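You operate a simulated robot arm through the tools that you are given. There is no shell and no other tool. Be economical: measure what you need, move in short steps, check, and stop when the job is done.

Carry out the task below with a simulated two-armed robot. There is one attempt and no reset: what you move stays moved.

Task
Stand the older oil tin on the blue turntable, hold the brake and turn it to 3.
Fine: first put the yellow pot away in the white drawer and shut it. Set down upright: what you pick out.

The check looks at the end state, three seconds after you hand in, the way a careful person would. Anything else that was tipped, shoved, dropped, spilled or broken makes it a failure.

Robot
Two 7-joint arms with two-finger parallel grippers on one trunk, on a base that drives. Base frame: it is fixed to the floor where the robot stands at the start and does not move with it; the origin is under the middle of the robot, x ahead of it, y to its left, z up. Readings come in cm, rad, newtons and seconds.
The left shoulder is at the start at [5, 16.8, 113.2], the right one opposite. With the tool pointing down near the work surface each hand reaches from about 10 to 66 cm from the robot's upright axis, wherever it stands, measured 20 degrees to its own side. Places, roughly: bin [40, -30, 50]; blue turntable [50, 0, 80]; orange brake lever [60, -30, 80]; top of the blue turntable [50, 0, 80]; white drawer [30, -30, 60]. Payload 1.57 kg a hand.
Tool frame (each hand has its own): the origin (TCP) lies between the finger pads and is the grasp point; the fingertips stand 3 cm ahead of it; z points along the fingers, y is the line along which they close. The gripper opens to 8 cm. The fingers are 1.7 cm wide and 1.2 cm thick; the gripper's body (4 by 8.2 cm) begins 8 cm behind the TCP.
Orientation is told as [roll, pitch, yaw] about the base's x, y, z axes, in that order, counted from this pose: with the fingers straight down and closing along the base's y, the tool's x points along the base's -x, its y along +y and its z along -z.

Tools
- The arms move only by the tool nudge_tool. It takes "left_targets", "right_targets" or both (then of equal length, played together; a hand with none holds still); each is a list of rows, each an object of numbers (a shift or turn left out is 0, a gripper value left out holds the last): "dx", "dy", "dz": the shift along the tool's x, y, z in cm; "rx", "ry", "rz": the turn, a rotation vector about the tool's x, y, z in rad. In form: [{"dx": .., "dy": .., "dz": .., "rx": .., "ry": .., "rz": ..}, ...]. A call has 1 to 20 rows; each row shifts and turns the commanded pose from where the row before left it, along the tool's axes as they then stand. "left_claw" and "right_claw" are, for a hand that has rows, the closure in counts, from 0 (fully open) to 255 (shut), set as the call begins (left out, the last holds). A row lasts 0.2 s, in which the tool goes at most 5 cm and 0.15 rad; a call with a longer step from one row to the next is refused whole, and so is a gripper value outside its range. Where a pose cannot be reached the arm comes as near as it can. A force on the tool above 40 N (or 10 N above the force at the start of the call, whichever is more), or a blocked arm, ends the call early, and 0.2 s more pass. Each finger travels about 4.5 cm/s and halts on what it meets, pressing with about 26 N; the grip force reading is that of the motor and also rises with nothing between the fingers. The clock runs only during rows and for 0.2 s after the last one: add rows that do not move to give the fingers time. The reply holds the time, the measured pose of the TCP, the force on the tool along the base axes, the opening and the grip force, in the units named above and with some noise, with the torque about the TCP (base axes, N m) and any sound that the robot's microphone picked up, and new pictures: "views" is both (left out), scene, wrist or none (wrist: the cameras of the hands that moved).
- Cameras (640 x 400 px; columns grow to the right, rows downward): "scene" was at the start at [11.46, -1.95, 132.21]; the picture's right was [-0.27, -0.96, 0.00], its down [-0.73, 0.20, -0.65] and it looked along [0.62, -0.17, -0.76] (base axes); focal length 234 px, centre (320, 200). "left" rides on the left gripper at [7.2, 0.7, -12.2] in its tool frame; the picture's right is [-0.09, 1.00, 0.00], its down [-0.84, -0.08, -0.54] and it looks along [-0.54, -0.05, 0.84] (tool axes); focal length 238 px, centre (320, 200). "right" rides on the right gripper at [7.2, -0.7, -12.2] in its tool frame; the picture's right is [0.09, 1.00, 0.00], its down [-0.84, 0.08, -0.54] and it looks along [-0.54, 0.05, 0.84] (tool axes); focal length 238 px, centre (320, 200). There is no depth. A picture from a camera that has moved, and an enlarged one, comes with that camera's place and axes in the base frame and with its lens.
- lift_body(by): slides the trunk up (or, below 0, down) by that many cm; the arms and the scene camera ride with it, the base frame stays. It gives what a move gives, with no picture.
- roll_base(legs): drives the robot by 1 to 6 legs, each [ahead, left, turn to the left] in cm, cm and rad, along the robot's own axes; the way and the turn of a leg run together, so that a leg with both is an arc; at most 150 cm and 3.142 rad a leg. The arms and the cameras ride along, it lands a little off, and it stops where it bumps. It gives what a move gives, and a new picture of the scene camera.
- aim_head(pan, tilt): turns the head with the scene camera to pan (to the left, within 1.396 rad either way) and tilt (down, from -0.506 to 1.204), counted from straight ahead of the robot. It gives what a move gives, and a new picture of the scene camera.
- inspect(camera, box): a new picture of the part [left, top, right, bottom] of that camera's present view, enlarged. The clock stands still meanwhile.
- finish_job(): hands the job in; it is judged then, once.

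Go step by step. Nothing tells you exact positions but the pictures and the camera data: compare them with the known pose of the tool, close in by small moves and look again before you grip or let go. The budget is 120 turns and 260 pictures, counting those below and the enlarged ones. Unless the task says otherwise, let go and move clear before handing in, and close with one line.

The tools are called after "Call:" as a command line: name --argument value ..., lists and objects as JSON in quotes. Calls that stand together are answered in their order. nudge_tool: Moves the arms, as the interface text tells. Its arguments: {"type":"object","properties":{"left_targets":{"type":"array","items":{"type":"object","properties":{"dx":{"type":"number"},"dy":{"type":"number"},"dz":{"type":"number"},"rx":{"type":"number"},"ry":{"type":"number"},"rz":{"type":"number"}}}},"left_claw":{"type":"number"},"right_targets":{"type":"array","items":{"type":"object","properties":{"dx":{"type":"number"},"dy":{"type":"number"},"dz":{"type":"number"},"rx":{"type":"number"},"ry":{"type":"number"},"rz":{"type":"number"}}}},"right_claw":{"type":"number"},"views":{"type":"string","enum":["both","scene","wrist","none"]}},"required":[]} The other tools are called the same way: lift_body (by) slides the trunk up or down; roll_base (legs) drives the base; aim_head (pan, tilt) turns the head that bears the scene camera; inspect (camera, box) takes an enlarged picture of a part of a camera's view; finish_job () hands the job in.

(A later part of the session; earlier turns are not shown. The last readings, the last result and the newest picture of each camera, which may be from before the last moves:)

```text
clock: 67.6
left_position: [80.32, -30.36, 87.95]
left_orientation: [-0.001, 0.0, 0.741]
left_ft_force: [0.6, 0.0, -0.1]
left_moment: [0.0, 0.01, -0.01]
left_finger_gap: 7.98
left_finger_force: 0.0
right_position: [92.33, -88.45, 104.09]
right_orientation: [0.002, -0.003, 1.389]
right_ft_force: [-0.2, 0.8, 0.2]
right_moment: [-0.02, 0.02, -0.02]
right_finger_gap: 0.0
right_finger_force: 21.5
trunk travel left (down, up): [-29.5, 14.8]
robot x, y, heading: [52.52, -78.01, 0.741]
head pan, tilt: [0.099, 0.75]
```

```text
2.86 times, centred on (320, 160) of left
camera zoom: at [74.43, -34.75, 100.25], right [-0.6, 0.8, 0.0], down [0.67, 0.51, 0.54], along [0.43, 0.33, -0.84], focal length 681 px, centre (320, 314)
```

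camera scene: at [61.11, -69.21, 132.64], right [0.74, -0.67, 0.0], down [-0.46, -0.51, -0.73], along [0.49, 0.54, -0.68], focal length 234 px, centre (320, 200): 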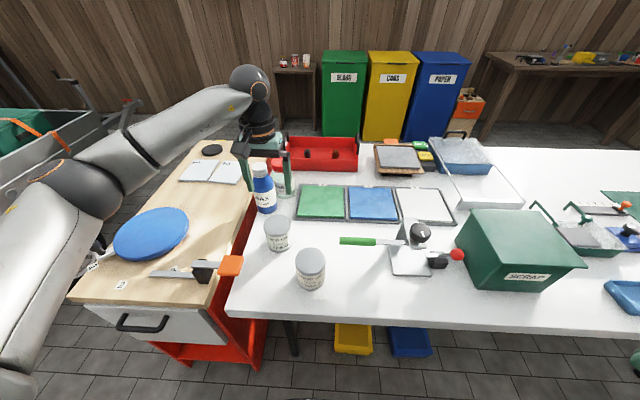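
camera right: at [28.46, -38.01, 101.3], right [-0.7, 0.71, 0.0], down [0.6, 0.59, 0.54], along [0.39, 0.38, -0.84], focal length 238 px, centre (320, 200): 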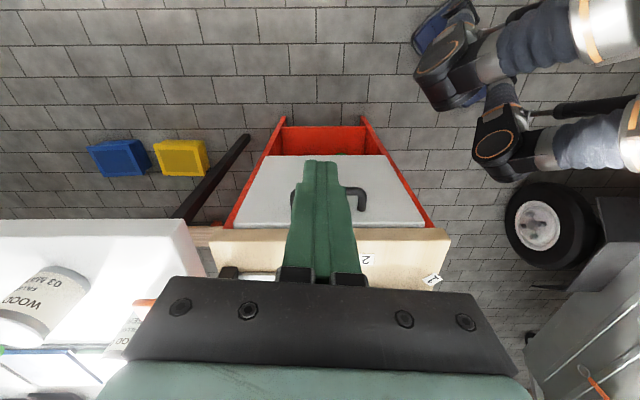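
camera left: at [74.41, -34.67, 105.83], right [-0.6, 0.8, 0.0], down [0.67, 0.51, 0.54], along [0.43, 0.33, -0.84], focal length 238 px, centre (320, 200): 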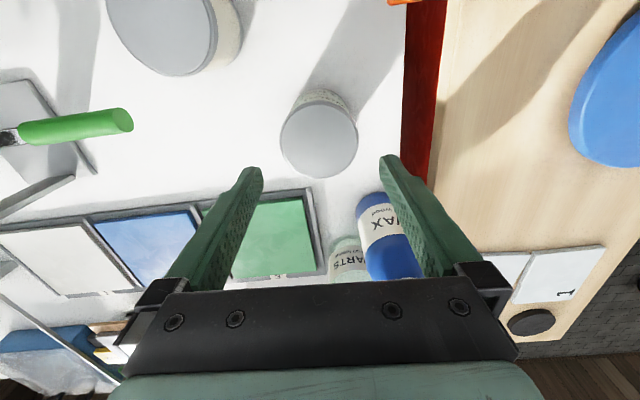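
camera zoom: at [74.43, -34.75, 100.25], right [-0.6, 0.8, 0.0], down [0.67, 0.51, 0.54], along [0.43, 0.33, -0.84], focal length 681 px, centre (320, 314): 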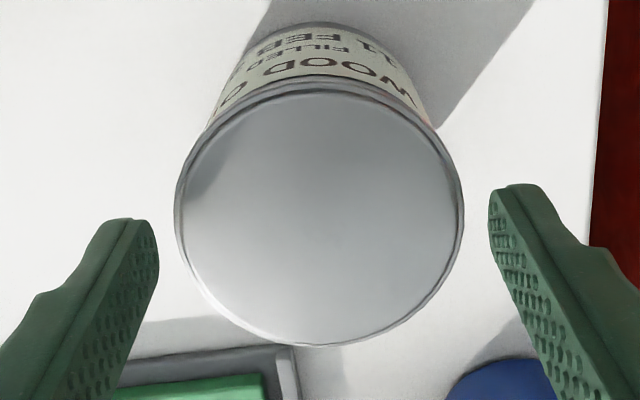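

There's clearance on both sides. I adjust slightly, descend to grip height and check once more.

Call:
nudge_tool --left_targets '[{"dx": 0.3, "dy": -0.1}, {"dz": 1.5}, {"dz": 1.5}, {"dz": 1.5}, {"dz": 1.5}, {}]' --views "wrist"

```text
clock: 69.0
left_position: [79.96, -30.69, 81.86]
left_orientation: [0.001, 0.0, 0.74]
left_ft_force: [0.0, -0.1, -0.4]
left_moment: [-0.02, -0.03, -0.02]
left_finger_gap: 8.0
left_finger_force: 0.0
right_position: [92.23, -88.38, 104.21]
right_orientation: [0.0, -0.003, 1.39]
right_ft_force: [0.1, 0.4, 0.3]
right_moment: [-0.01, -0.04, 0.0]
right_finger_gap: 0.0
right_finger_force: 21.2
trunk travel left (down, up): [-29.5, 14.8]
robot x, y, heading: [52.73, -78.14, 0.738]
head pan, tilt: [0.099, 0.75]
camera left: at [74.32, -35.0, 94.25], right [-0.6, 0.8, 0.0], down [0.67, 0.51, 0.54], along [0.43, 0.33, -0.84], focal length 238 px, centre (320, 200)
```

left: 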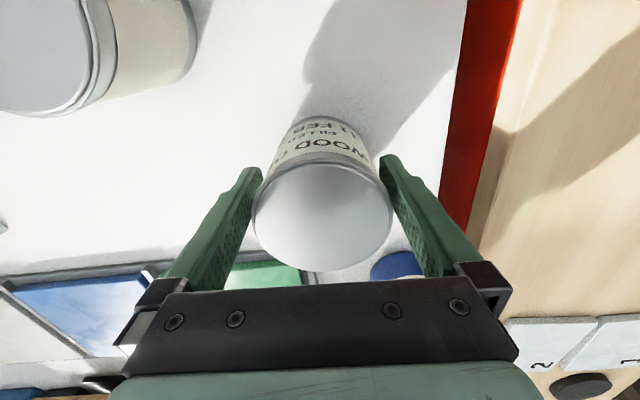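

The tin is well between the fingers. I close and lift a little.

Call:
nudge_tool --left_targets '[{}, {}, {}]' --left_claw 255 --views "none"

Call:
nudge_tool --left_targets '[{"dz": -1}, {"dz": -1.5}, {"dz": -2}, {}]'

```text
clock: 69.8
left_position: [80.07, -30.77, 81.89]
left_orientation: [0.0, -0.002, 0.74]
left_ft_force: [-0.5, 0.4, 0.0]
left_moment: [0.09, 0.09, 0.01]
left_finger_gap: 7.12
left_finger_force: 26.1
right_position: [92.16, -88.35, 104.17]
right_orientation: [0.001, -0.003, 1.391]
right_ft_force: [0.1, -0.5, 0.1]
right_moment: [0.0, 0.02, 0.0]
right_finger_gap: 0.02
right_finger_force: 21.3
trunk travel left (down, up): [-29.5, 14.8]
robot x, y, heading: [52.57, -78.36, 0.74]
head pan, tilt: [0.099, 0.75]
```

```text
clock: 70.8
left_position: [79.99, -30.96, 86.57]
left_orientation: [0.001, -0.001, 0.74]
left_ft_force: [-0.8, 0.1, -2.6]
left_moment: [0.0, -0.01, -0.01]
left_finger_gap: 7.1
left_finger_force: 25.8
right_position: [92.27, -88.13, 104.22]
right_orientation: [0.003, -0.001, 1.39]
right_ft_force: [1.0, -0.8, 0.4]
right_moment: [0.0, -0.01, -0.01]
right_finger_gap: 0.02
right_finger_force: 21.4
trunk travel left (down, up): [-29.5, 14.8]
robot x, y, heading: [52.69, -78.38, 0.737]
head pan, tilt: [0.099, 0.75]
camera scene: at [61.14, -69.19, 132.64], right [0.74, -0.67, 0.0], down [-0.46, -0.51, -0.73], along [0.49, 0.54, -0.68], focal length 234 px, centre (320, 200)
camera left: at [74.27, -35.17, 98.84], right [-0.6, 0.8, 0.0], down [0.67, 0.51, 0.54], along [0.43, 0.33, -0.84], focal length 238 px, centre (320, 200)
```

scene: 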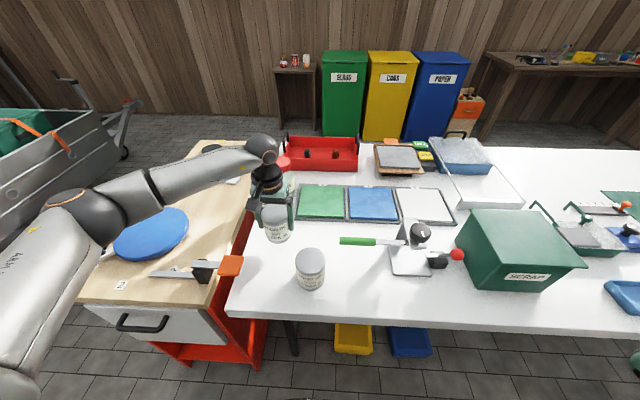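
left: 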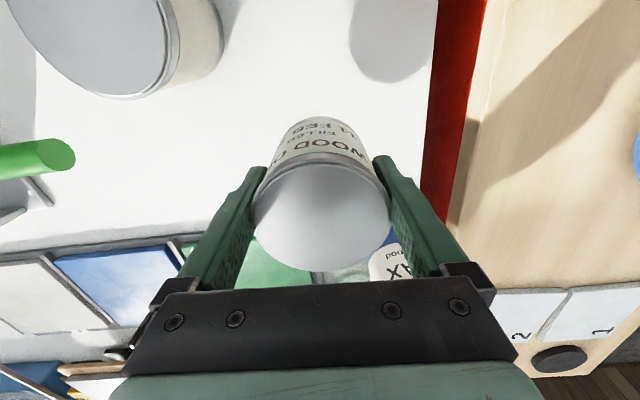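

The tin is held, with its base 6.4 cm below the TCP. I raise the trunk so it clears everything and strafe left to the bench side.

Call:
lift_body --by 10

Call:
nudge_tool --left_targets '[{"dx": 2}, {"dx": 2}, {}]' --views "none"

Call:
roll_base --legs '[[0, 35, 0]]'

Call:
aim_head --pan 0.1 --tilt 0.9

```text
clock: 72.2
left_position: [79.98, -30.86, 96.6]
left_orientation: [0.0, -0.002, 0.739]
left_ft_force: [0.2, 0.0, -3.7]
left_moment: [0.0, 0.01, -0.01]
left_finger_gap: 7.13
left_finger_force: 26.4
right_position: [92.34, -88.37, 114.1]
right_orientation: [0.003, -0.002, 1.387]
right_ft_force: [0.1, 0.4, -0.3]
right_moment: [0.0, 0.04, 0.02]
right_finger_gap: 0.0
right_finger_force: 21.2
trunk travel left (down, up): [-39.5, 4.8]
robot x, y, heading: [52.99, -78.0, 0.735]
head pan, tilt: [0.099, 0.75]
```

```text
clock: 73.0
left_position: [77.17, -33.68, 96.57]
left_orientation: [0.0, 0.0, 0.74]
left_ft_force: [-0.1, 0.3, -3.2]
left_moment: [-0.07, 0.02, -0.01]
left_finger_gap: 7.11
left_finger_force: 26.2
right_position: [92.28, -88.32, 114.26]
right_orientation: [0.002, -0.001, 1.389]
right_ft_force: [0.6, -0.4, 0.8]
right_moment: [0.01, -0.02, -0.04]
right_finger_gap: 0.0
right_finger_force: 21.6
trunk travel left (down, up): [-39.5, 4.8]
robot x, y, heading: [52.71, -78.35, 0.741]
head pan, tilt: [0.099, 0.75]
```

```text
clock: 76.6
left_position: [53.96, -7.99, 96.59]
left_orientation: [-0.001, 0.003, 0.734]
left_ft_force: [-1.3, 0.1, -3.7]
left_moment: [-0.05, 0.02, 0.02]
left_finger_gap: 7.11
left_finger_force: 26.3
right_position: [68.82, -62.66, 114.18]
right_orientation: [0.002, -0.002, 1.383]
right_ft_force: [-0.1, -0.2, -0.8]
right_moment: [0.0, 0.03, 0.0]
right_finger_gap: 0.0
right_finger_force: 21.1
trunk travel left (down, up): [-39.5, 4.8]
robot x, y, heading: [29.02, -52.49, 0.741]
head pan, tilt: [0.099, 0.75]
camera scene: at [37.76, -43.37, 142.64], right [0.74, -0.67, 0.0], down [-0.46, -0.51, -0.73], along [0.49, 0.54, -0.68], focal length 234 px, centre (320, 200)
```

scene: 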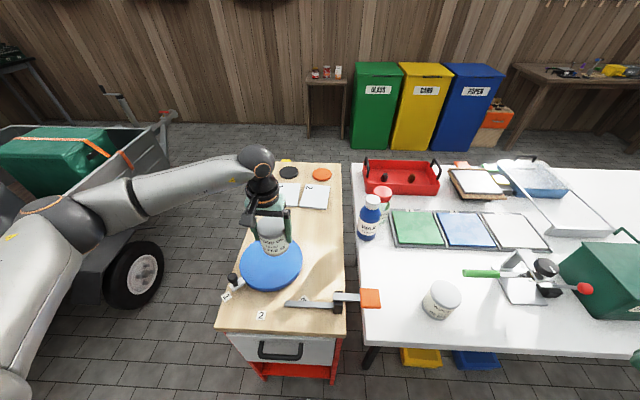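

```text
clock: 77.3
left_position: [53.92, -7.98, 96.62]
left_orientation: [-0.001, 0.0, 0.733]
left_ft_force: [-0.6, 0.1, -2.3]
left_moment: [0.0, -0.02, -0.01]
left_finger_gap: 7.14
left_finger_force: 25.5
right_position: [68.92, -62.71, 114.09]
right_orientation: [0.001, -0.004, 1.385]
right_ft_force: [-0.2, 0.4, 0.0]
right_moment: [-0.01, 0.0, -0.02]
right_finger_gap: 0.01
right_finger_force: 21.4
trunk travel left (down, up): [-39.5, 4.8]
robot x, y, heading: [29.51, -52.27, 0.737]
head pan, tilt: [0.099, 0.901]
camera scene: at [37.27, -43.93, 141.45], right [0.74, -0.67, 0.0], down [-0.53, -0.58, -0.62], along [0.42, 0.46, -0.78], focal length 234 px, centre (320, 200)
```

scene: 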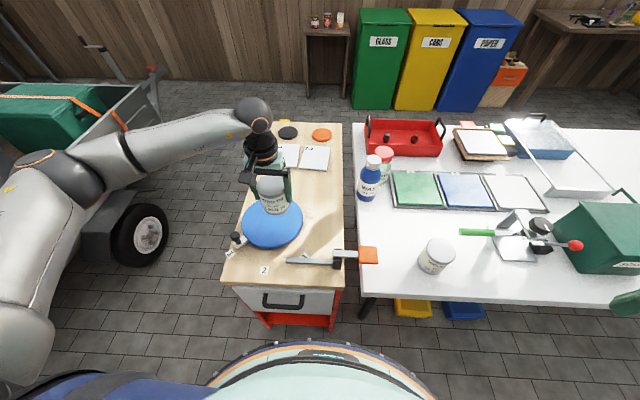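

The robot is well placed, with the turntable centre about [52.6, -5]. I move the tin over it and look from the wrist.

Call:
nudge_tool --left_targets '[{"dx": -0.6, "dy": 1.6}, {"dx": -0.6, "dy": 1.6, "dz": 1}, {"dz": 1.5}, {}]' --views "both"

```text
clock: 78.3
left_position: [52.63, -4.86, 93.99]
left_orientation: [-0.002, 0.001, 0.733]
left_ft_force: [0.3, 0.2, -3.4]
left_moment: [-0.01, 0.02, 0.05]
left_finger_gap: 7.1
left_finger_force: 25.9
right_position: [68.79, -62.63, 114.08]
right_orientation: [0.003, -0.001, 1.385]
right_ft_force: [0.6, 0.3, -0.2]
right_moment: [-0.04, 0.0, 0.0]
right_finger_gap: 0.0
right_finger_force: 21.7
trunk travel left (down, up): [-39.5, 4.8]
robot x, y, heading: [29.2, -52.71, 0.73]
head pan, tilt: [0.099, 0.901]
camera scene: at [37.26, -43.93, 141.45], right [0.74, -0.67, 0.0], down [-0.53, -0.58, -0.62], along [0.42, 0.46, -0.78], focal length 234 px, centre (320, 200)
camera left: at [46.84, -9.08, 106.25], right [-0.6, 0.8, 0.0], down [0.67, 0.5, 0.54], along [0.43, 0.32, -0.84], focal length 238 px, centre (320, 200)
```

scene: 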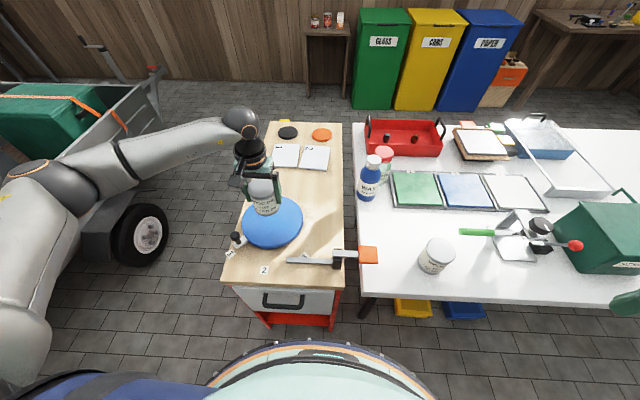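
left: 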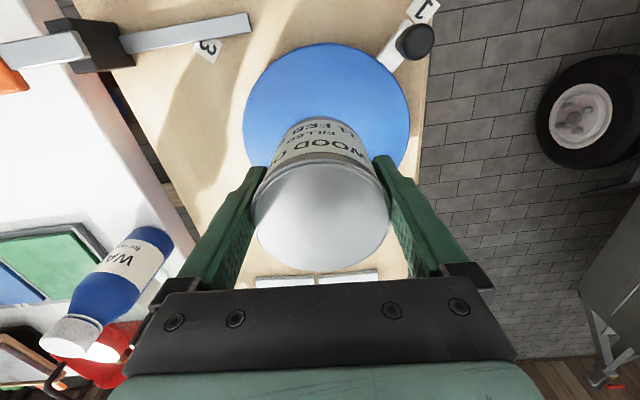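

The disc centre is 0.75 cm to the tool's +y and 0.4 cm back. I correct this and lower to just above the disc.

Call:
nudge_tool --left_targets '[{"dx": 0.45, "dy": 0.75}, {"dz": 2}, {"dz": 2}, {"dz": 1.5}, {}]' --views "both"

Call:
inspect --camera "scene" --box '[220, 140, 400, 280]'

```text
clock: 79.5
left_position: [51.65, -4.53, 88.57]
left_orientation: [0.002, 0.0, 0.735]
left_ft_force: [0.2, 0.0, -3.0]
left_moment: [0.01, 0.06, 0.04]
left_finger_gap: 7.09
left_finger_force: 25.8
right_position: [68.78, -62.61, 114.12]
right_orientation: [0.003, -0.001, 1.384]
right_ft_force: [-0.1, -0.5, -0.1]
right_moment: [0.02, 0.03, -0.01]
right_finger_gap: 0.0
right_finger_force: 21.0
trunk travel left (down, up): [-39.5, 4.8]
robot x, y, heading: [29.19, -51.8, 0.734]
head pan, tilt: [0.099, 0.901]
camera scene: at [37.27, -43.93, 141.45], right [0.74, -0.67, 0.0], down [-0.53, -0.58, -0.62], along [0.42, 0.46, -0.78], focal length 234 px, centre (320, 200)
camera left: at [45.96, -8.78, 100.74], right [-0.6, 0.8, 0.0], down [0.67, 0.5, 0.54], along [0.43, 0.32, -0.84], focal length 238 px, centre (320, 200)
```

scene: 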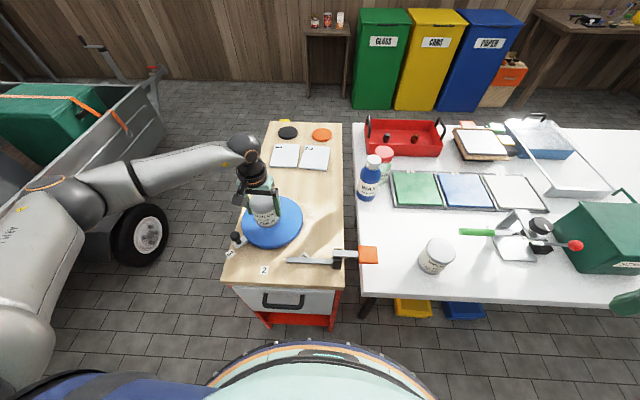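
left: 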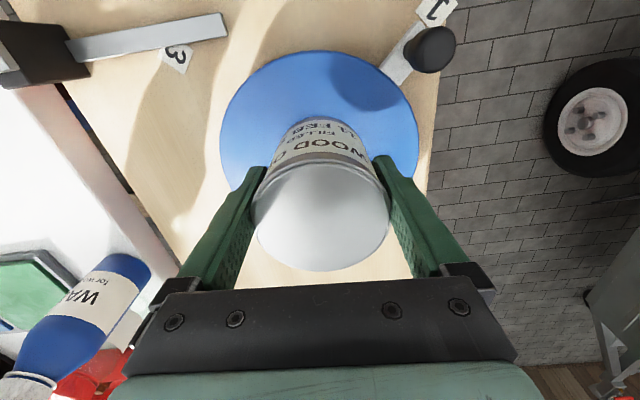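

```text
2.86 times, centred on (310, 210) of scene
camera zoom: at [37.27, -43.93, 141.45], right [0.74, -0.67, 0.0], down [-0.53, -0.58, -0.62], along [0.42, 0.46, -0.78], focal length 669 px, centre (349, 171)
```

zoom: 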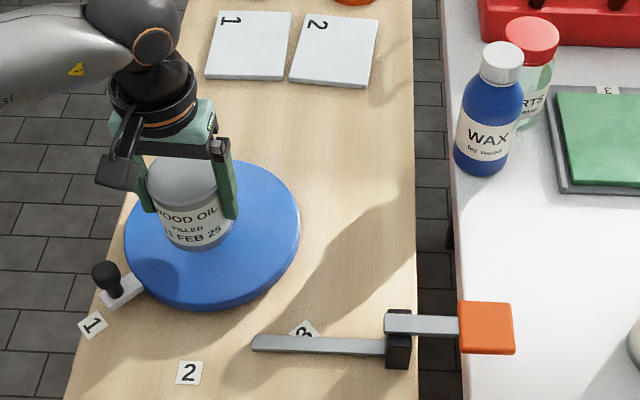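

Wrist and scene views together suggest the disc is about 19 cm across at z 79, with its centre about 1.2 cm further forward. I shift and lower until contact.

Call:
nudge_tool --left_targets '[{"dx": -1.2, "dy": -0.3}, {"dz": 1}, {"dz": 0.5}, {}]' --views "none"

Call:
inspect --camera "scene" --box '[220, 160, 320, 260]'

```text
clock: 80.5
left_position: [53.03, -4.0, 87.07]
left_orientation: [0.0, -0.001, 0.736]
left_ft_force: [-0.2, -1.1, -3.5]
left_moment: [-0.04, 0.01, 0.0]
left_finger_gap: 7.09
left_finger_force: 25.2
right_position: [68.74, -62.72, 114.24]
right_orientation: [0.002, -0.003, 1.384]
right_ft_force: [0.2, 0.6, 0.8]
right_moment: [0.02, 0.0, -0.01]
right_finger_gap: 0.02
right_finger_force: 21.2
trunk travel left (down, up): [-39.5, 4.8]
robot x, y, heading: [29.33, -52.45, 0.738]
head pan, tilt: [0.099, 0.901]
```

```text
4.00 times, centred on (270, 210) of scene
camera zoom: at [37.27, -43.93, 141.45], right [0.74, -0.67, 0.0], down [-0.53, -0.58, -0.62], along [0.42, 0.46, -0.78], focal length 937 px, centre (520, 160)
```

zoom: 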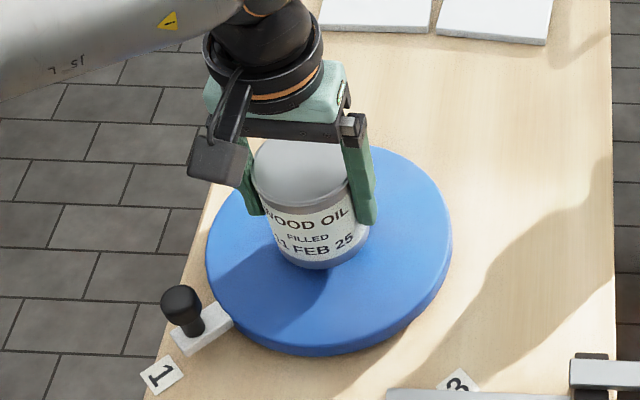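

It's nearly centred. I creep down until I feel contact.

Call:
nudge_tool --left_targets '[{"dz": 0.4}, {"dz": 0.4}, {}]' --views "none"

Call:
nudge_tool --left_targets '[{"dz": 0.4}, {}]' --views "none"

Call:
inspect --camera "scene" --box '[220, 160, 320, 260]'

```text
clock: 81.3
left_position: [52.74, -3.95, 86.22]
left_orientation: [0.0, 0.0, 0.736]
left_ft_force: [-0.6, -0.6, -2.5]
left_moment: [0.02, 0.01, 0.0]
left_finger_gap: 7.11
left_finger_force: 26.2
right_position: [68.79, -62.62, 114.22]
right_orientation: [0.002, -0.002, 1.383]
right_ft_force: [-1.1, -0.5, 0.3]
right_moment: [-0.02, 0.04, 0.04]
right_finger_gap: 0.03
right_finger_force: 21.1
trunk travel left (down, up): [-39.5, 4.8]
robot x, y, heading: [29.16, -52.11, 0.735]
head pan, tilt: [0.099, 0.901]
```

```text
clock: 81.9
left_position: [52.79, -4.03, 85.9]
left_orientation: [0.0, -0.001, 0.734]
left_ft_force: [-0.4, -0.1, -3.3]
left_moment: [-0.01, 0.04, 0.01]
left_finger_gap: 7.11
left_finger_force: 25.9
right_position: [68.83, -62.67, 114.14]
right_orientation: [0.003, -0.002, 1.384]
right_ft_force: [0.1, 0.1, 0.3]
right_moment: [-0.01, -0.03, 0.01]
right_finger_gap: 0.0
right_finger_force: 21.1
trunk travel left (down, up): [-39.5, 4.8]
robot x, y, heading: [29.22, -52.06, 0.739]
head pan, tilt: [0.099, 0.901]
```

```text
4.00 times, centred on (270, 210) of scene
camera zoom: at [37.27, -43.93, 141.45], right [0.74, -0.67, 0.0], down [-0.53, -0.58, -0.62], along [0.42, 0.46, -0.78], focal length 937 px, centre (520, 160)
```

zoom: 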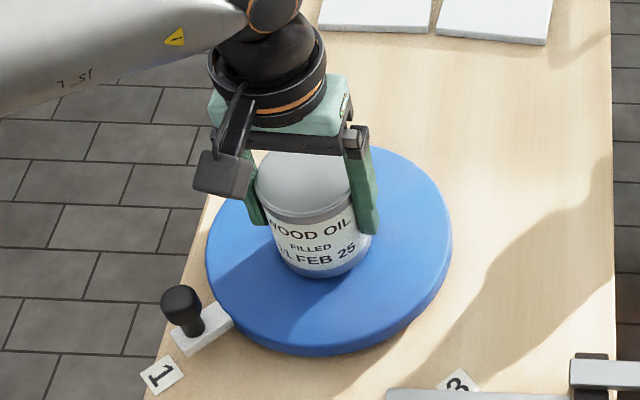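

No contact yet, so I continue.

Call:
nudge_tool --left_targets '[{"dz": 0.4}, {}]' --views "none"

Call:
nudge_tool --left_targets '[{"dz": 0.3}, {}]' --views "none"

Call:
nudge_tool --left_targets '[{"dz": 0.3}, {}]' --views "wrist"

```text
clock: 82.5
left_position: [52.94, -4.0, 85.34]
left_orientation: [-0.001, 0.0, 0.735]
left_ft_force: [-0.7, -0.6, -2.2]
left_moment: [-0.02, 0.01, 0.02]
left_finger_gap: 7.1
left_finger_force: 25.6
right_position: [68.85, -62.76, 114.13]
right_orientation: [0.003, -0.002, 1.383]
right_ft_force: [-0.2, -0.4, -0.6]
right_moment: [0.02, -0.03, 0.0]
right_finger_gap: 0.0
right_finger_force: 21.5
trunk travel left (down, up): [-39.5, 4.8]
robot x, y, heading: [29.35, -52.56, 0.735]
head pan, tilt: [0.099, 0.901]
```

```text
clock: 83.1
left_position: [52.92, -3.89, 85.12]
left_orientation: [0.0, 0.0, 0.734]
left_ft_force: [0.7, 0.4, -2.8]
left_moment: [0.0, -0.01, -0.02]
left_finger_gap: 7.09
left_finger_force: 26.8
right_position: [68.75, -62.67, 114.2]
right_orientation: [0.001, -0.001, 1.384]
right_ft_force: [0.0, 0.2, -0.1]
right_moment: [0.0, 0.04, 0.02]
right_finger_gap: 0.0
right_finger_force: 21.6
trunk travel left (down, up): [-39.5, 4.8]
robot x, y, heading: [29.23, -52.45, 0.733]
head pan, tilt: [0.099, 0.901]
```

```text
clock: 83.7
left_position: [52.9, -3.95, 85.03]
left_orientation: [0.0, -0.004, 0.737]
left_ft_force: [-1.5, 1.5, 9.6]
left_moment: [-0.16, 0.44, 0.02]
left_finger_gap: 7.09
left_finger_force: 26.0
right_position: [68.65, -62.78, 114.25]
right_orientation: [0.0, -0.005, 1.384]
right_ft_force: [0.3, -0.7, -0.5]
right_moment: [0.05, 0.0, 0.02]
right_finger_gap: 0.03
right_finger_force: 21.8
trunk travel left (down, up): [-39.5, 4.8]
robot x, y, heading: [29.19, -52.2, 0.74]
head pan, tilt: [0.099, 0.901]
camera left: at [47.1, -8.25, 97.24], right [-0.6, 0.8, 0.0], down [0.67, 0.5, 0.54], along [0.44, 0.33, -0.84], focal length 238 px, centre (320, 200)
```

left: 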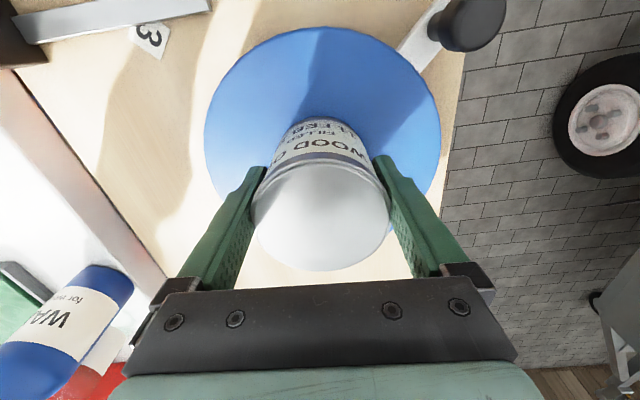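

Contact. The tin stands on the disc, so I open, check and rise straight up.

Call:
nudge_tool --left_targets '[{}, {}, {}, {}]' --left_claw 0 --views "wrist"

Call:
nudge_tool --left_targets '[{"dz": -1}, {"dz": -1.5}, {"dz": -2}, {"dz": -2.5}, {"dz": -2.5}, {"dz": -2.5}, {}]'

```text
clock: 84.7
left_position: [52.86, -3.92, 84.9]
left_orientation: [-0.001, 0.0, 0.735]
left_ft_force: [0.3, 0.6, 0.3]
left_moment: [0.01, 0.02, 0.01]
left_finger_gap: 7.96
left_finger_force: 0.0
right_position: [68.81, -62.65, 114.21]
right_orientation: [0.0, -0.003, 1.384]
right_ft_force: [0.0, 0.6, -0.2]
right_moment: [0.03, -0.03, -0.01]
right_finger_gap: 0.01
right_finger_force: 21.5
trunk travel left (down, up): [-39.5, 4.8]
robot x, y, heading: [29.38, -52.87, 0.737]
head pan, tilt: [0.099, 0.901]
camera left: at [47.1, -8.25, 97.1], right [-0.6, 0.8, 0.0], down [0.67, 0.5, 0.54], along [0.43, 0.32, -0.84], focal length 238 px, centre (320, 200)
```

left: 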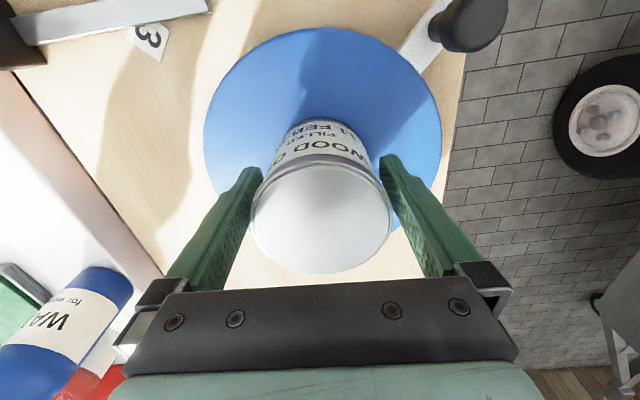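

```text
clock: 86.3
left_position: [52.91, -4.27, 96.79]
left_orientation: [0.0, -0.001, 0.734]
left_ft_force: [0.1, 0.0, 0.1]
left_moment: [0.01, -0.02, 0.02]
left_finger_gap: 8.02
left_finger_force: 0.1
right_position: [68.81, -62.53, 114.25]
right_orientation: [0.003, -0.003, 1.385]
right_ft_force: [-0.2, -0.3, 1.0]
right_moment: [-0.02, -0.01, -0.06]
right_finger_gap: 0.0
right_finger_force: 21.2
trunk travel left (down, up): [-39.5, 4.8]
robot x, y, heading: [29.32, -52.7, 0.733]
head pan, tilt: [0.099, 0.901]
camera scene: at [37.26, -43.95, 141.45], right [0.74, -0.67, 0.0], down [-0.53, -0.58, -0.62], along [0.42, 0.46, -0.78], focal length 234 px, centre (320, 200)
camera left: at [47.18, -8.45, 109.02], right [-0.6, 0.8, 0.0], down [0.67, 0.5, 0.54], along [0.43, 0.32, -0.84], focal length 238 px, centre (320, 200)
```

scene: 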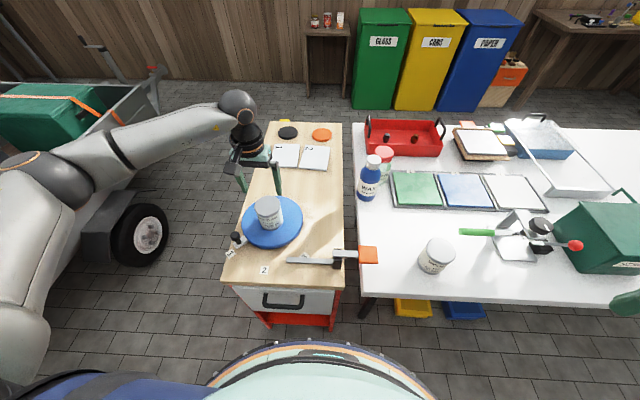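
left: 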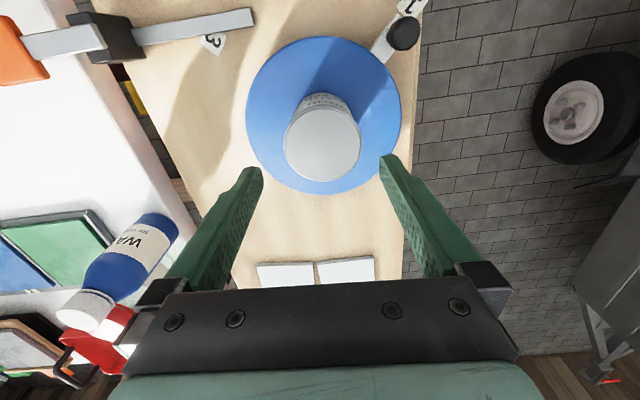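

The tin stands upright near the centre of the disc. The knob is near [42, -4, 85], mark 3 near [54, -18] and the orange pad's top near [65.5, -32, 83]. I bring the right hand, closed, over the pad.

Call:
nudge_tool --right_targets '[{"dx": -3.25, "dy": 1, "dz": 1.5}, {"dx": -3.25, "dy": 1, "dz": 1.5}, {"dx": -3.25, "dy": 1, "dz": 1.5}, {"dx": -3.25, "dy": 1, "dz": 1.5}, {"dx": -3.25, "dy": 1, "dz": 1.5}, {"dx": -3.25, "dy": 1, "dz": 1.5}, {"dx": -3.25, "dy": 1, "dz": 1.5}, {"dx": -3.25, "dy": 1, "dz": 1.5}, {"dx": -3.2, "dy": 0.9, "dz": 1.5}, {"rz": 0.13}, {"rz": 0.13}, {"rz": 0.13}, {"rz": 0.13}, {"rz": 0.13}, {}]' --right_claw 255

```text
clock: 89.5
left_position: [52.93, -4.3, 96.74]
left_orientation: [0.0, 0.0, 0.734]
left_ft_force: [-0.2, -0.4, 0.2]
left_moment: [0.01, -0.03, 0.0]
left_finger_gap: 7.98
left_finger_force: 0.1
right_position: [66.45, -35.84, 102.0]
right_orientation: [0.002, -0.002, 0.733]
right_ft_force: [0.8, -1.0, -0.3]
right_moment: [-0.01, 0.01, 0.01]
right_finger_gap: 0.01
right_finger_force: 21.0
right hand out of reach, approached as far as the arm can: row 9
trunk travel left (down, up): [-39.5, 4.8]
robot x, y, heading: [29.26, -52.23, 0.738]
head pan, tilt: [0.099, 0.901]
camera scene: at [37.26, -43.96, 141.45], right [0.74, -0.67, 0.0], down [-0.53, -0.58, -0.62], along [0.42, 0.46, -0.78], focal length 234 px, centre (320, 200)
camera right: at [61.57, -41.07, 114.24], right [-0.73, 0.68, 0.0], down [0.57, 0.62, 0.54], along [0.37, 0.4, -0.84], focal length 238 px, centre (320, 200)
```

scene: 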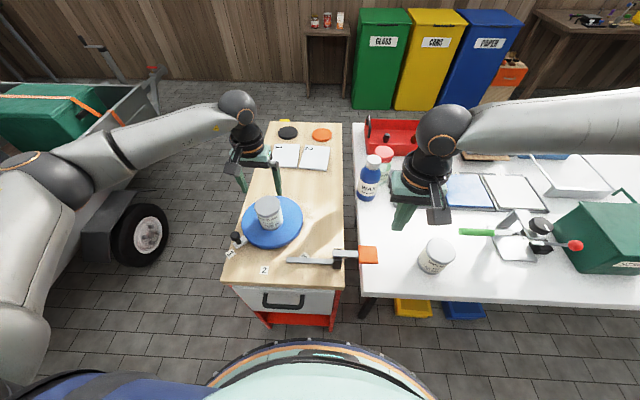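
right: 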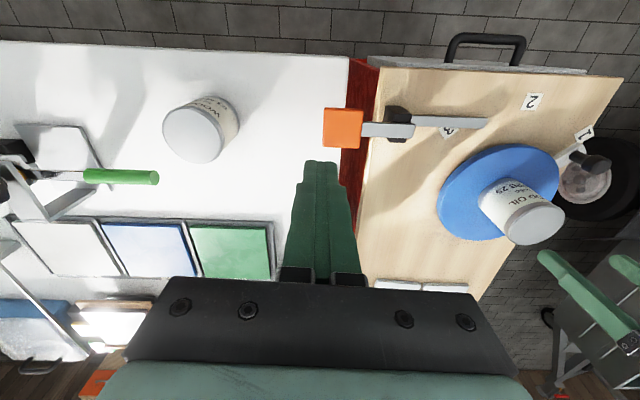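

The pad's place is confirmed at [65.5, -32.5]. I move over it and lower to about 5 cm above.

Call:
nudge_tool --right_targets '[{"dz": 3}, {"dz": 3}, {"dx": -0.7, "dy": 1.5, "dz": 2}, {"dx": -0.8, "dy": 1.6, "dz": 2}, {}]'

```text
clock: 90.7
left_position: [52.95, -4.23, 96.71]
left_orientation: [-0.001, 0.0, 0.734]
left_ft_force: [0.3, 0.0, -0.8]
left_moment: [-0.02, 0.01, -0.01]
left_finger_gap: 7.99
left_finger_force: 0.1
right_position: [67.56, -38.07, 96.09]
right_orientation: [0.002, -0.002, 0.733]
right_ft_force: [0.3, -0.7, 0.5]
right_moment: [0.01, 0.04, -0.02]
right_finger_gap: 0.0
right_finger_force: 21.4
right hand out of reach, approached as far as the arm can: row 1, 2, 3, 4
trunk travel left (down, up): [-39.5, 4.8]
robot x, y, heading: [29.01, -52.12, 0.736]
head pan, tilt: [0.099, 0.901]
camera scene: at [37.26, -43.96, 141.45], right [0.74, -0.67, 0.0], down [-0.53, -0.58, -0.62], along [0.42, 0.46, -0.78], focal length 234 px, centre (320, 200)
camera right: at [62.69, -43.46, 108.39], right [-0.74, 0.68, 0.0], down [0.57, 0.62, 0.54], along [0.37, 0.4, -0.84], focal length 238 px, centre (320, 200)
```

scene: 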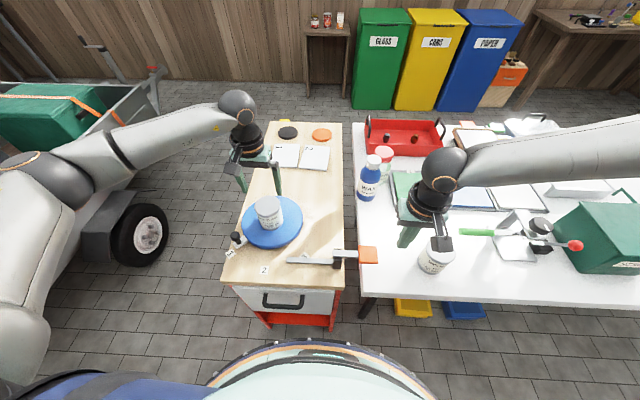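
right: 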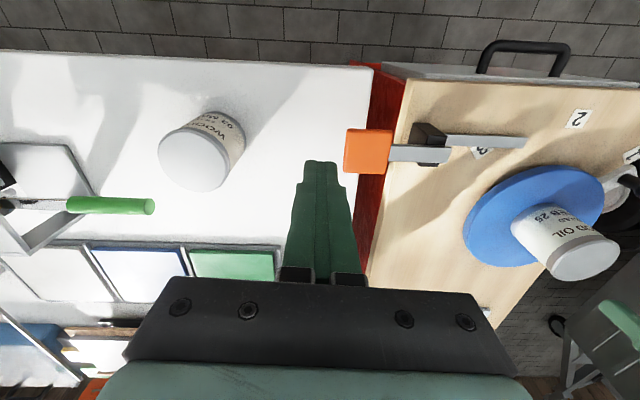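

The arm's lower limit bites here with the trunk raised. I move the left hand aside, above the knob, and then lower the trunk back 10 cm.

Call:
nudge_tool --left_targets '[{"dz": -3}, {"dx": 2, "dy": 1.85, "dz": -2}, {"dx": 2, "dy": 1.85, "dz": -2}, {"dx": 2, "dy": 1.85}, {"dx": 2, "dy": 1.85}, {}]' --right_targets '[{"dz": -2}, {"dz": -2}, {}, {}, {}, {}]' --views "none"

Call:
lift_body --by -10

Call:
inspect --camera "scene" --box '[160, 100, 480, 300]'

```text
clock: 92.1
left_position: [42.02, -3.92, 103.94]
left_orientation: [0.0, -0.001, 0.733]
left_ft_force: [0.2, -0.3, -0.3]
left_moment: [0.01, 0.01, -0.01]
left_finger_gap: 8.0
left_finger_force: 0.0
right_position: [67.54, -38.2, 100.17]
right_orientation: [0.001, -0.003, 0.734]
right_ft_force: [-0.5, 0.0, -0.1]
right_moment: [0.03, 0.0, 0.01]
right_finger_gap: 0.0
right_finger_force: 21.1
trunk travel left (down, up): [-39.5, 4.8]
robot x, y, heading: [29.41, -52.5, 0.733]
head pan, tilt: [0.099, 0.901]
```

```text
clock: 93.4
left_position: [42.0, -3.9, 93.9]
left_orientation: [0.0, -0.001, 0.735]
left_ft_force: [-0.3, 0.6, 0.9]
left_moment: [-0.03, 0.0, -0.03]
left_finger_gap: 7.98
left_finger_force: 0.1
right_position: [67.63, -38.16, 90.2]
right_orientation: [0.003, -0.001, 0.735]
right_ft_force: [0.0, -0.3, 0.1]
right_moment: [0.0, -0.04, 0.02]
right_finger_gap: 0.0
right_finger_force: 21.3
trunk travel left (down, up): [-29.5, 14.8]
robot x, y, heading: [29.57, -52.41, 0.735]
head pan, tilt: [0.099, 0.901]
```

```text
2.00 times, centred on (320, 200) of scene
camera zoom: at [37.25, -43.97, 131.46], right [0.74, -0.67, 0.0], down [-0.53, -0.58, -0.62], along [0.42, 0.46, -0.78], focal length 468 px, centre (320, 200)
```

zoom: 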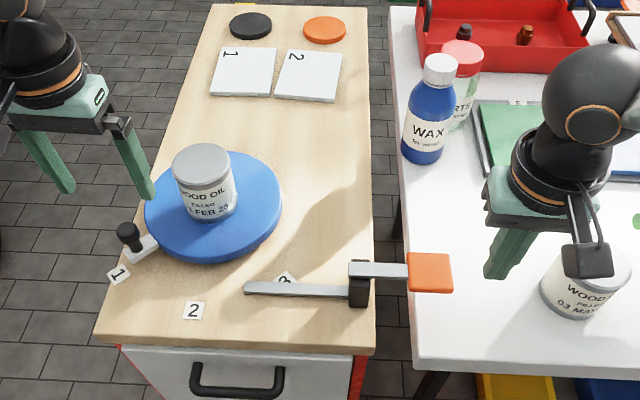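

With the trunk lower I move the right fingers over the pad.

Call:
nudge_tool --right_targets '[{"dx": -0.8, "dy": 1.9}, {"dx": -0.8, "dy": 1.9}, {"dx": -0.8, "dy": 1.9}, {}]'

```text
clock: 94.4
left_position: [42.11, -3.99, 93.96]
left_orientation: [0.001, 0.0, 0.735]
left_ft_force: [1.2, -0.8, -0.7]
left_moment: [-0.02, -0.03, -0.01]
left_finger_gap: 7.99
left_finger_force: 0.0
right_position: [66.89, -35.96, 90.9]
right_orientation: [0.003, -0.002, 0.736]
right_ft_force: [0.2, -0.4, -0.7]
right_moment: [-0.02, -0.02, 0.0]
right_finger_gap: 0.01
right_finger_force: 21.5
right hand out of reach, approached as far as the arm can: row 2, 3
trunk travel left (down, up): [-29.5, 14.8]
robot x, y, heading: [29.44, -52.5, 0.738]
head pan, tilt: [0.099, 0.901]
camera scene: at [37.26, -43.96, 131.45], right [0.74, -0.67, 0.0], down [-0.53, -0.58, -0.62], along [0.42, 0.46, -0.78], focal length 234 px, centre (320, 200)
camera right: at [61.98, -41.32, 103.09], right [-0.74, 0.68, 0.0], down [0.57, 0.62, 0.54], along [0.37, 0.4, -0.84], focal length 238 px, centre (320, 200)
```

scene: 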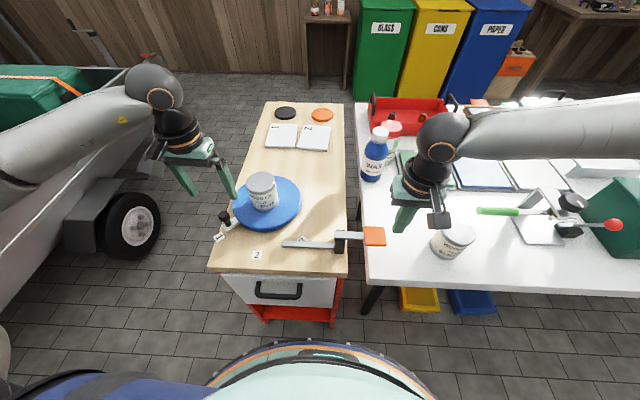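
right: 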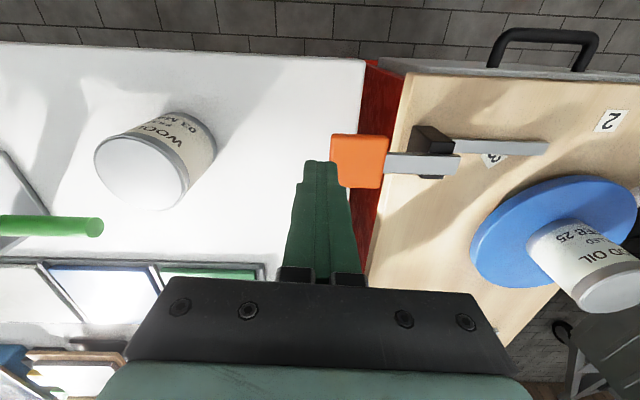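

The right hand is at its inward limit. Tilting it so the fingers lean towards the pad should fix that.

Call:
nudge_tool --right_targets '[{"rx": -0.13}, {"rx": -0.13}, {"rx": -0.13}, {"dx": -0.7, "dy": 1.15, "dz": 0.5}, {"dx": -0.7, "dy": 1.15, "dz": 0.5}, {}]'

Call:
inspect --camera "scene" --box '[270, 170, 450, 290]'

```text
clock: 95.8
left_position: [42.12, -4.02, 93.83]
left_orientation: [0.0, 0.0, 0.734]
left_ft_force: [0.2, 0.3, 0.2]
left_moment: [-0.01, 0.0, -0.02]
left_finger_gap: 7.98
left_finger_force: 0.1
right_position: [66.25, -33.32, 90.94]
right_orientation: [0.393, -0.002, 0.736]
right_ft_force: [0.1, -0.4, 0.1]
right_moment: [0.0, 0.01, 0.0]
right_finger_gap: 0.0
right_finger_force: 21.3
trunk travel left (down, up): [-29.5, 14.8]
robot x, y, heading: [28.98, -52.41, 0.734]
head pan, tilt: [0.099, 0.901]
camera scene: at [37.26, -43.97, 131.45], right [0.74, -0.67, 0.0], down [-0.53, -0.58, -0.62], along [0.42, 0.46, -0.78], focal length 234 px, centre (320, 200)
camera right: at [64.31, -42.05, 101.95], right [-0.69, 0.62, 0.38], down [0.71, 0.46, 0.53], along [0.16, 0.64, -0.76], focal length 238 px, centre (320, 200)
```

scene: 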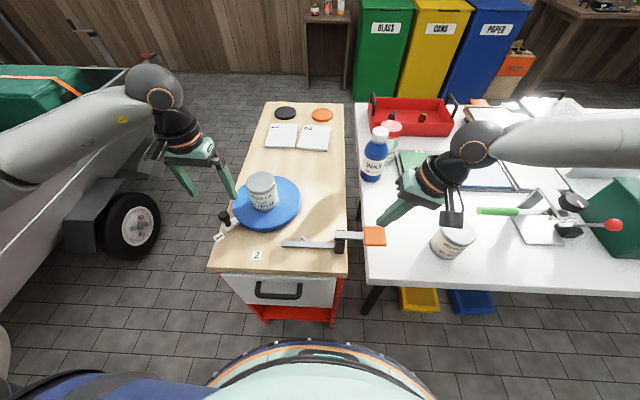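
right: 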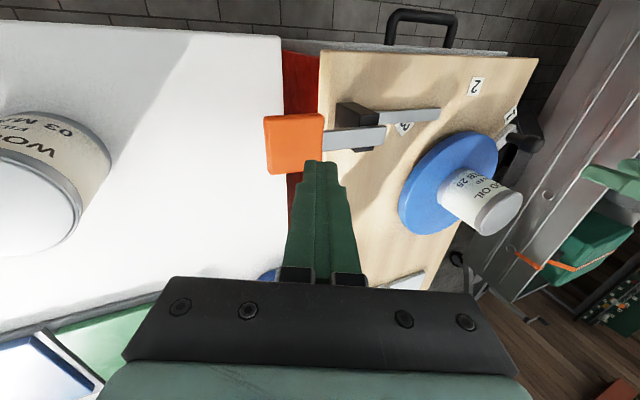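

```text
3.33 times, centred on (360, 230) of scene
camera zoom: at [37.26, -43.97, 131.45], right [0.74, -0.67, 0.0], down [-0.53, -0.58, -0.62], along [0.42, 0.46, -0.78], focal length 780 px, centre (187, 100)
```

zoom: 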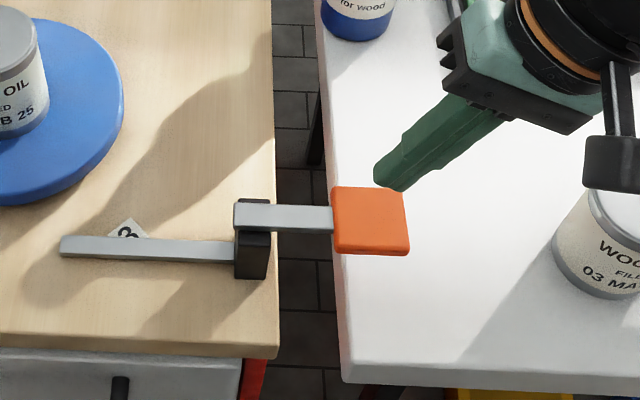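

The tip is right above the pad's centre, about 5 cm up. I lower vertically.

Call:
nudge_tool --right_targets '[{"dy": -0.57, "dz": 1.39}, {"dy": -0.57, "dz": 1.39}, {"dy": -0.38, "dz": 0.93}, {"dy": -0.2, "dz": 0.47}, {}]' --views "none"

Call:
inspect --camera "scene" --box '[270, 170, 450, 290]'

```text
clock: 97.0
left_position: [42.07, -3.89, 93.86]
left_orientation: [0.001, 0.001, 0.733]
left_ft_force: [-0.9, -0.1, -0.1]
left_moment: [0.01, 0.0, -0.03]
left_finger_gap: 8.02
left_finger_force: 0.0
right_position: [66.25, -33.3, 86.39]
right_orientation: [0.392, -0.001, 0.736]
right_ft_force: [1.2, 0.5, -0.5]
right_moment: [0.0, 0.0, 0.02]
right_finger_gap: 0.0
right_finger_force: 21.3
trunk travel left (down, up): [-29.5, 14.8]
robot x, y, heading: [28.83, -51.76, 0.739]
head pan, tilt: [0.099, 0.901]
```

```text
3.33 times, centred on (360, 230) of scene
camera zoom: at [37.26, -43.96, 131.45], right [0.74, -0.67, 0.0], down [-0.53, -0.58, -0.62], along [0.42, 0.46, -0.78], focal length 780 px, centre (187, 100)
```

zoom: 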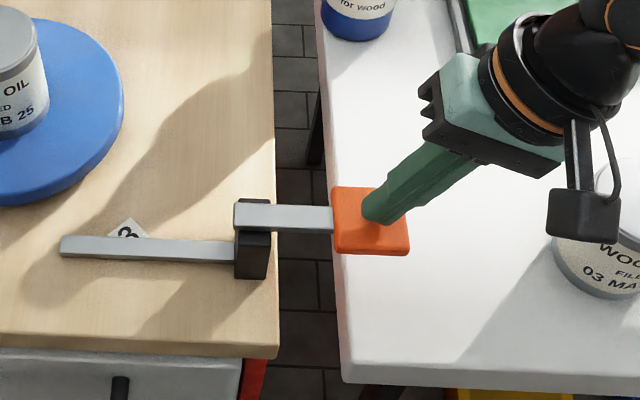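

It's just above the pad. I press down slowly and watch how the lever moves.

Call:
nudge_tool --right_targets '[{"dy": -0.19, "dz": 0.46}, {"dy": -0.19, "dz": 0.46}, {"dy": -0.19, "dz": 0.46}, {}]' --views "none"

Call:
inspect --camera "scene" --box '[270, 170, 450, 290]'

```text
clock: 98.0
left_position: [42.05, -3.98, 93.93]
left_orientation: [-0.001, 0.001, 0.735]
left_ft_force: [-0.6, 0.0, 0.6]
left_moment: [0.0, -0.02, 0.03]
left_finger_gap: 8.0
left_finger_force: 0.1
right_position: [66.18, -33.21, 84.98]
right_orientation: [0.393, -0.002, 0.734]
right_ft_force: [-0.6, -0.9, 1.8]
right_moment: [-0.02, 0.03, -0.03]
right_finger_gap: 0.0
right_finger_force: 21.0
trunk travel left (down, up): [-29.5, 14.8]
robot x, y, heading: [29.47, -52.17, 0.738]
head pan, tilt: [0.099, 0.901]
```

```text
3.33 times, centred on (360, 230) of scene
camera zoom: at [37.24, -43.96, 131.45], right [0.74, -0.67, 0.0], down [-0.53, -0.58, -0.62], along [0.42, 0.46, -0.78], focal length 780 px, centre (187, 100)
```

zoom: 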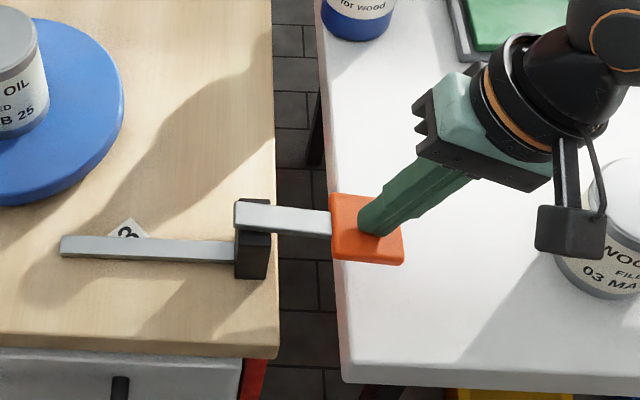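

The pad arm hinges down lightly at about 2 N. I press further to its stop.

Call:
nudge_tool --right_targets '[{"dy": -0.19, "dz": 0.46}, {"dy": -0.19, "dz": 0.46}, {"dy": -0.19, "dz": 0.46}, {"dy": -0.19, "dz": 0.46}, {}]' --views "none"

Call:
inspect --camera "scene" --box '[270, 170, 450, 290]'

```text
clock: 99.2
left_position: [41.99, -3.96, 93.88]
left_orientation: [0.001, 0.0, 0.736]
left_ft_force: [-0.1, 0.6, 0.4]
left_moment: [0.02, 0.02, -0.02]
left_finger_gap: 8.0
left_finger_force: 0.0
right_position: [66.48, -34.03, 83.73]
right_orientation: [0.393, -0.001, 0.734]
right_ft_force: [-0.9, 1.5, 2.2]
right_moment: [0.03, 0.0, -0.03]
right_finger_gap: 0.01
right_finger_force: 21.3
right hand out of reach, approached as far as the arm can: row 2, 3
trunk travel left (down, up): [-29.5, 14.8]
robot x, y, heading: [29.1, -52.16, 0.731]
head pan, tilt: [0.099, 0.901]
```

```text
3.33 times, centred on (360, 230) of scene
camera zoom: at [37.25, -43.95, 131.45], right [0.74, -0.67, 0.0], down [-0.53, -0.58, -0.62], along [0.42, 0.46, -0.78], focal length 780 px, centre (187, 100)
```

zoom: 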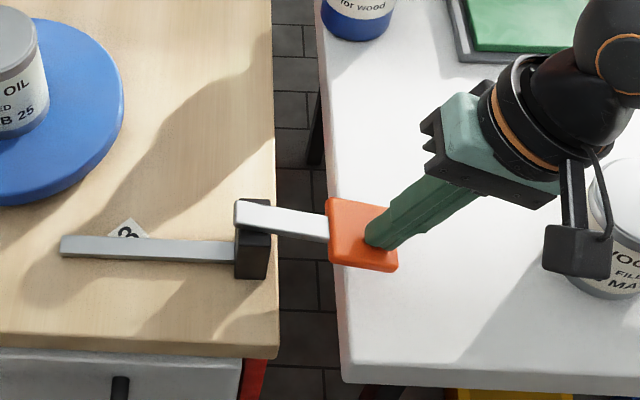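

The arm is at its low limit, so I use the trunk for the last bit of press, in 1 cm steps.

Call:
lift_body --by -1

Call:
inspect --camera "scene" --box '[270, 170, 450, 290]'

```text
clock: 99.8
left_position: [42.1, -4.01, 93.04]
left_orientation: [0.001, 0.0, 0.734]
left_ft_force: [-0.2, -0.2, 0.4]
left_moment: [0.01, -0.01, 0.0]
left_finger_gap: 8.02
left_finger_force: 0.1
right_position: [66.44, -34.18, 82.61]
right_orientation: [0.394, -0.003, 0.736]
right_ft_force: [-0.6, 0.7, 1.7]
right_moment: [-0.02, -0.01, -0.03]
right_finger_gap: 0.0
right_finger_force: 21.1
trunk travel left (down, up): [-28.5, 15.8]
robot x, y, heading: [28.85, -52.33, 0.736]
head pan, tilt: [0.099, 0.901]
```

```text
3.33 times, centred on (360, 230) of scene
camera zoom: at [37.24, -43.98, 130.45], right [0.74, -0.67, 0.0], down [-0.53, -0.58, -0.62], along [0.42, 0.46, -0.78], focal length 780 px, centre (187, 100)
```

zoom: 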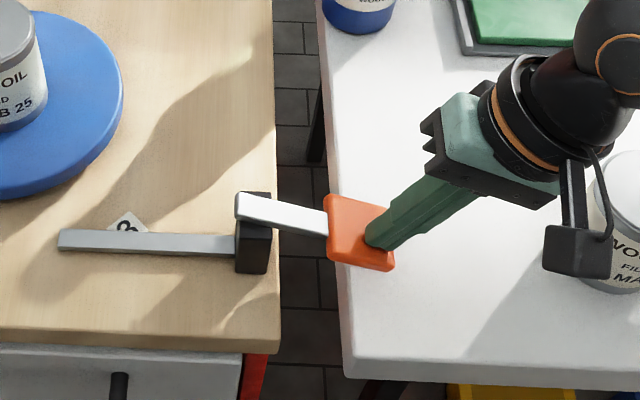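

Call:
lift_body --by -1

Call:
inspect --camera "scene" --box '[270, 170, 450, 290]'

```text
clock: 100.4
left_position: [41.96, -4.03, 91.95]
left_orientation: [-0.002, -0.003, 0.734]
left_ft_force: [0.0, -0.2, 0.1]
left_moment: [0.01, -0.02, -0.01]
left_finger_gap: 8.0
left_finger_force: 0.0
right_position: [66.41, -34.08, 81.84]
right_orientation: [0.396, -0.007, 0.732]
right_ft_force: [-0.5, -7.2, 26.4]
right_moment: [-0.02, 0.46, 0.03]
right_finger_gap: 0.0
right_finger_force: 21.2
trunk travel left (down, up): [-27.5, 16.8]
robot x, y, heading: [29.51, -52.21, 0.738]
head pan, tilt: [0.099, 0.901]
```

```text
3.33 times, centred on (360, 230) of scene
camera zoom: at [37.12, -44.1, 129.51], right [0.74, -0.67, 0.0], down [-0.53, -0.58, -0.62], along [0.42, 0.46, -0.78], focal length 780 px, centre (187, 100)
```

zoom: 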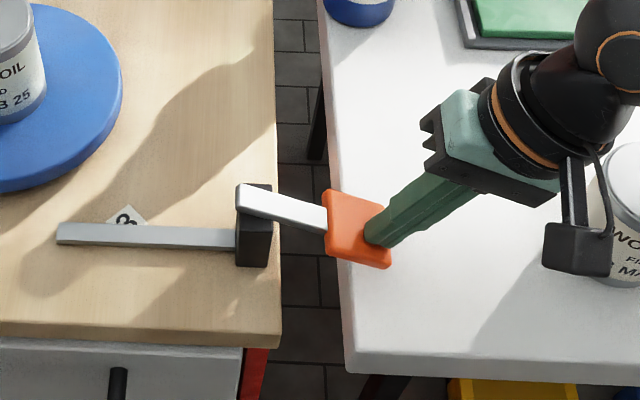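

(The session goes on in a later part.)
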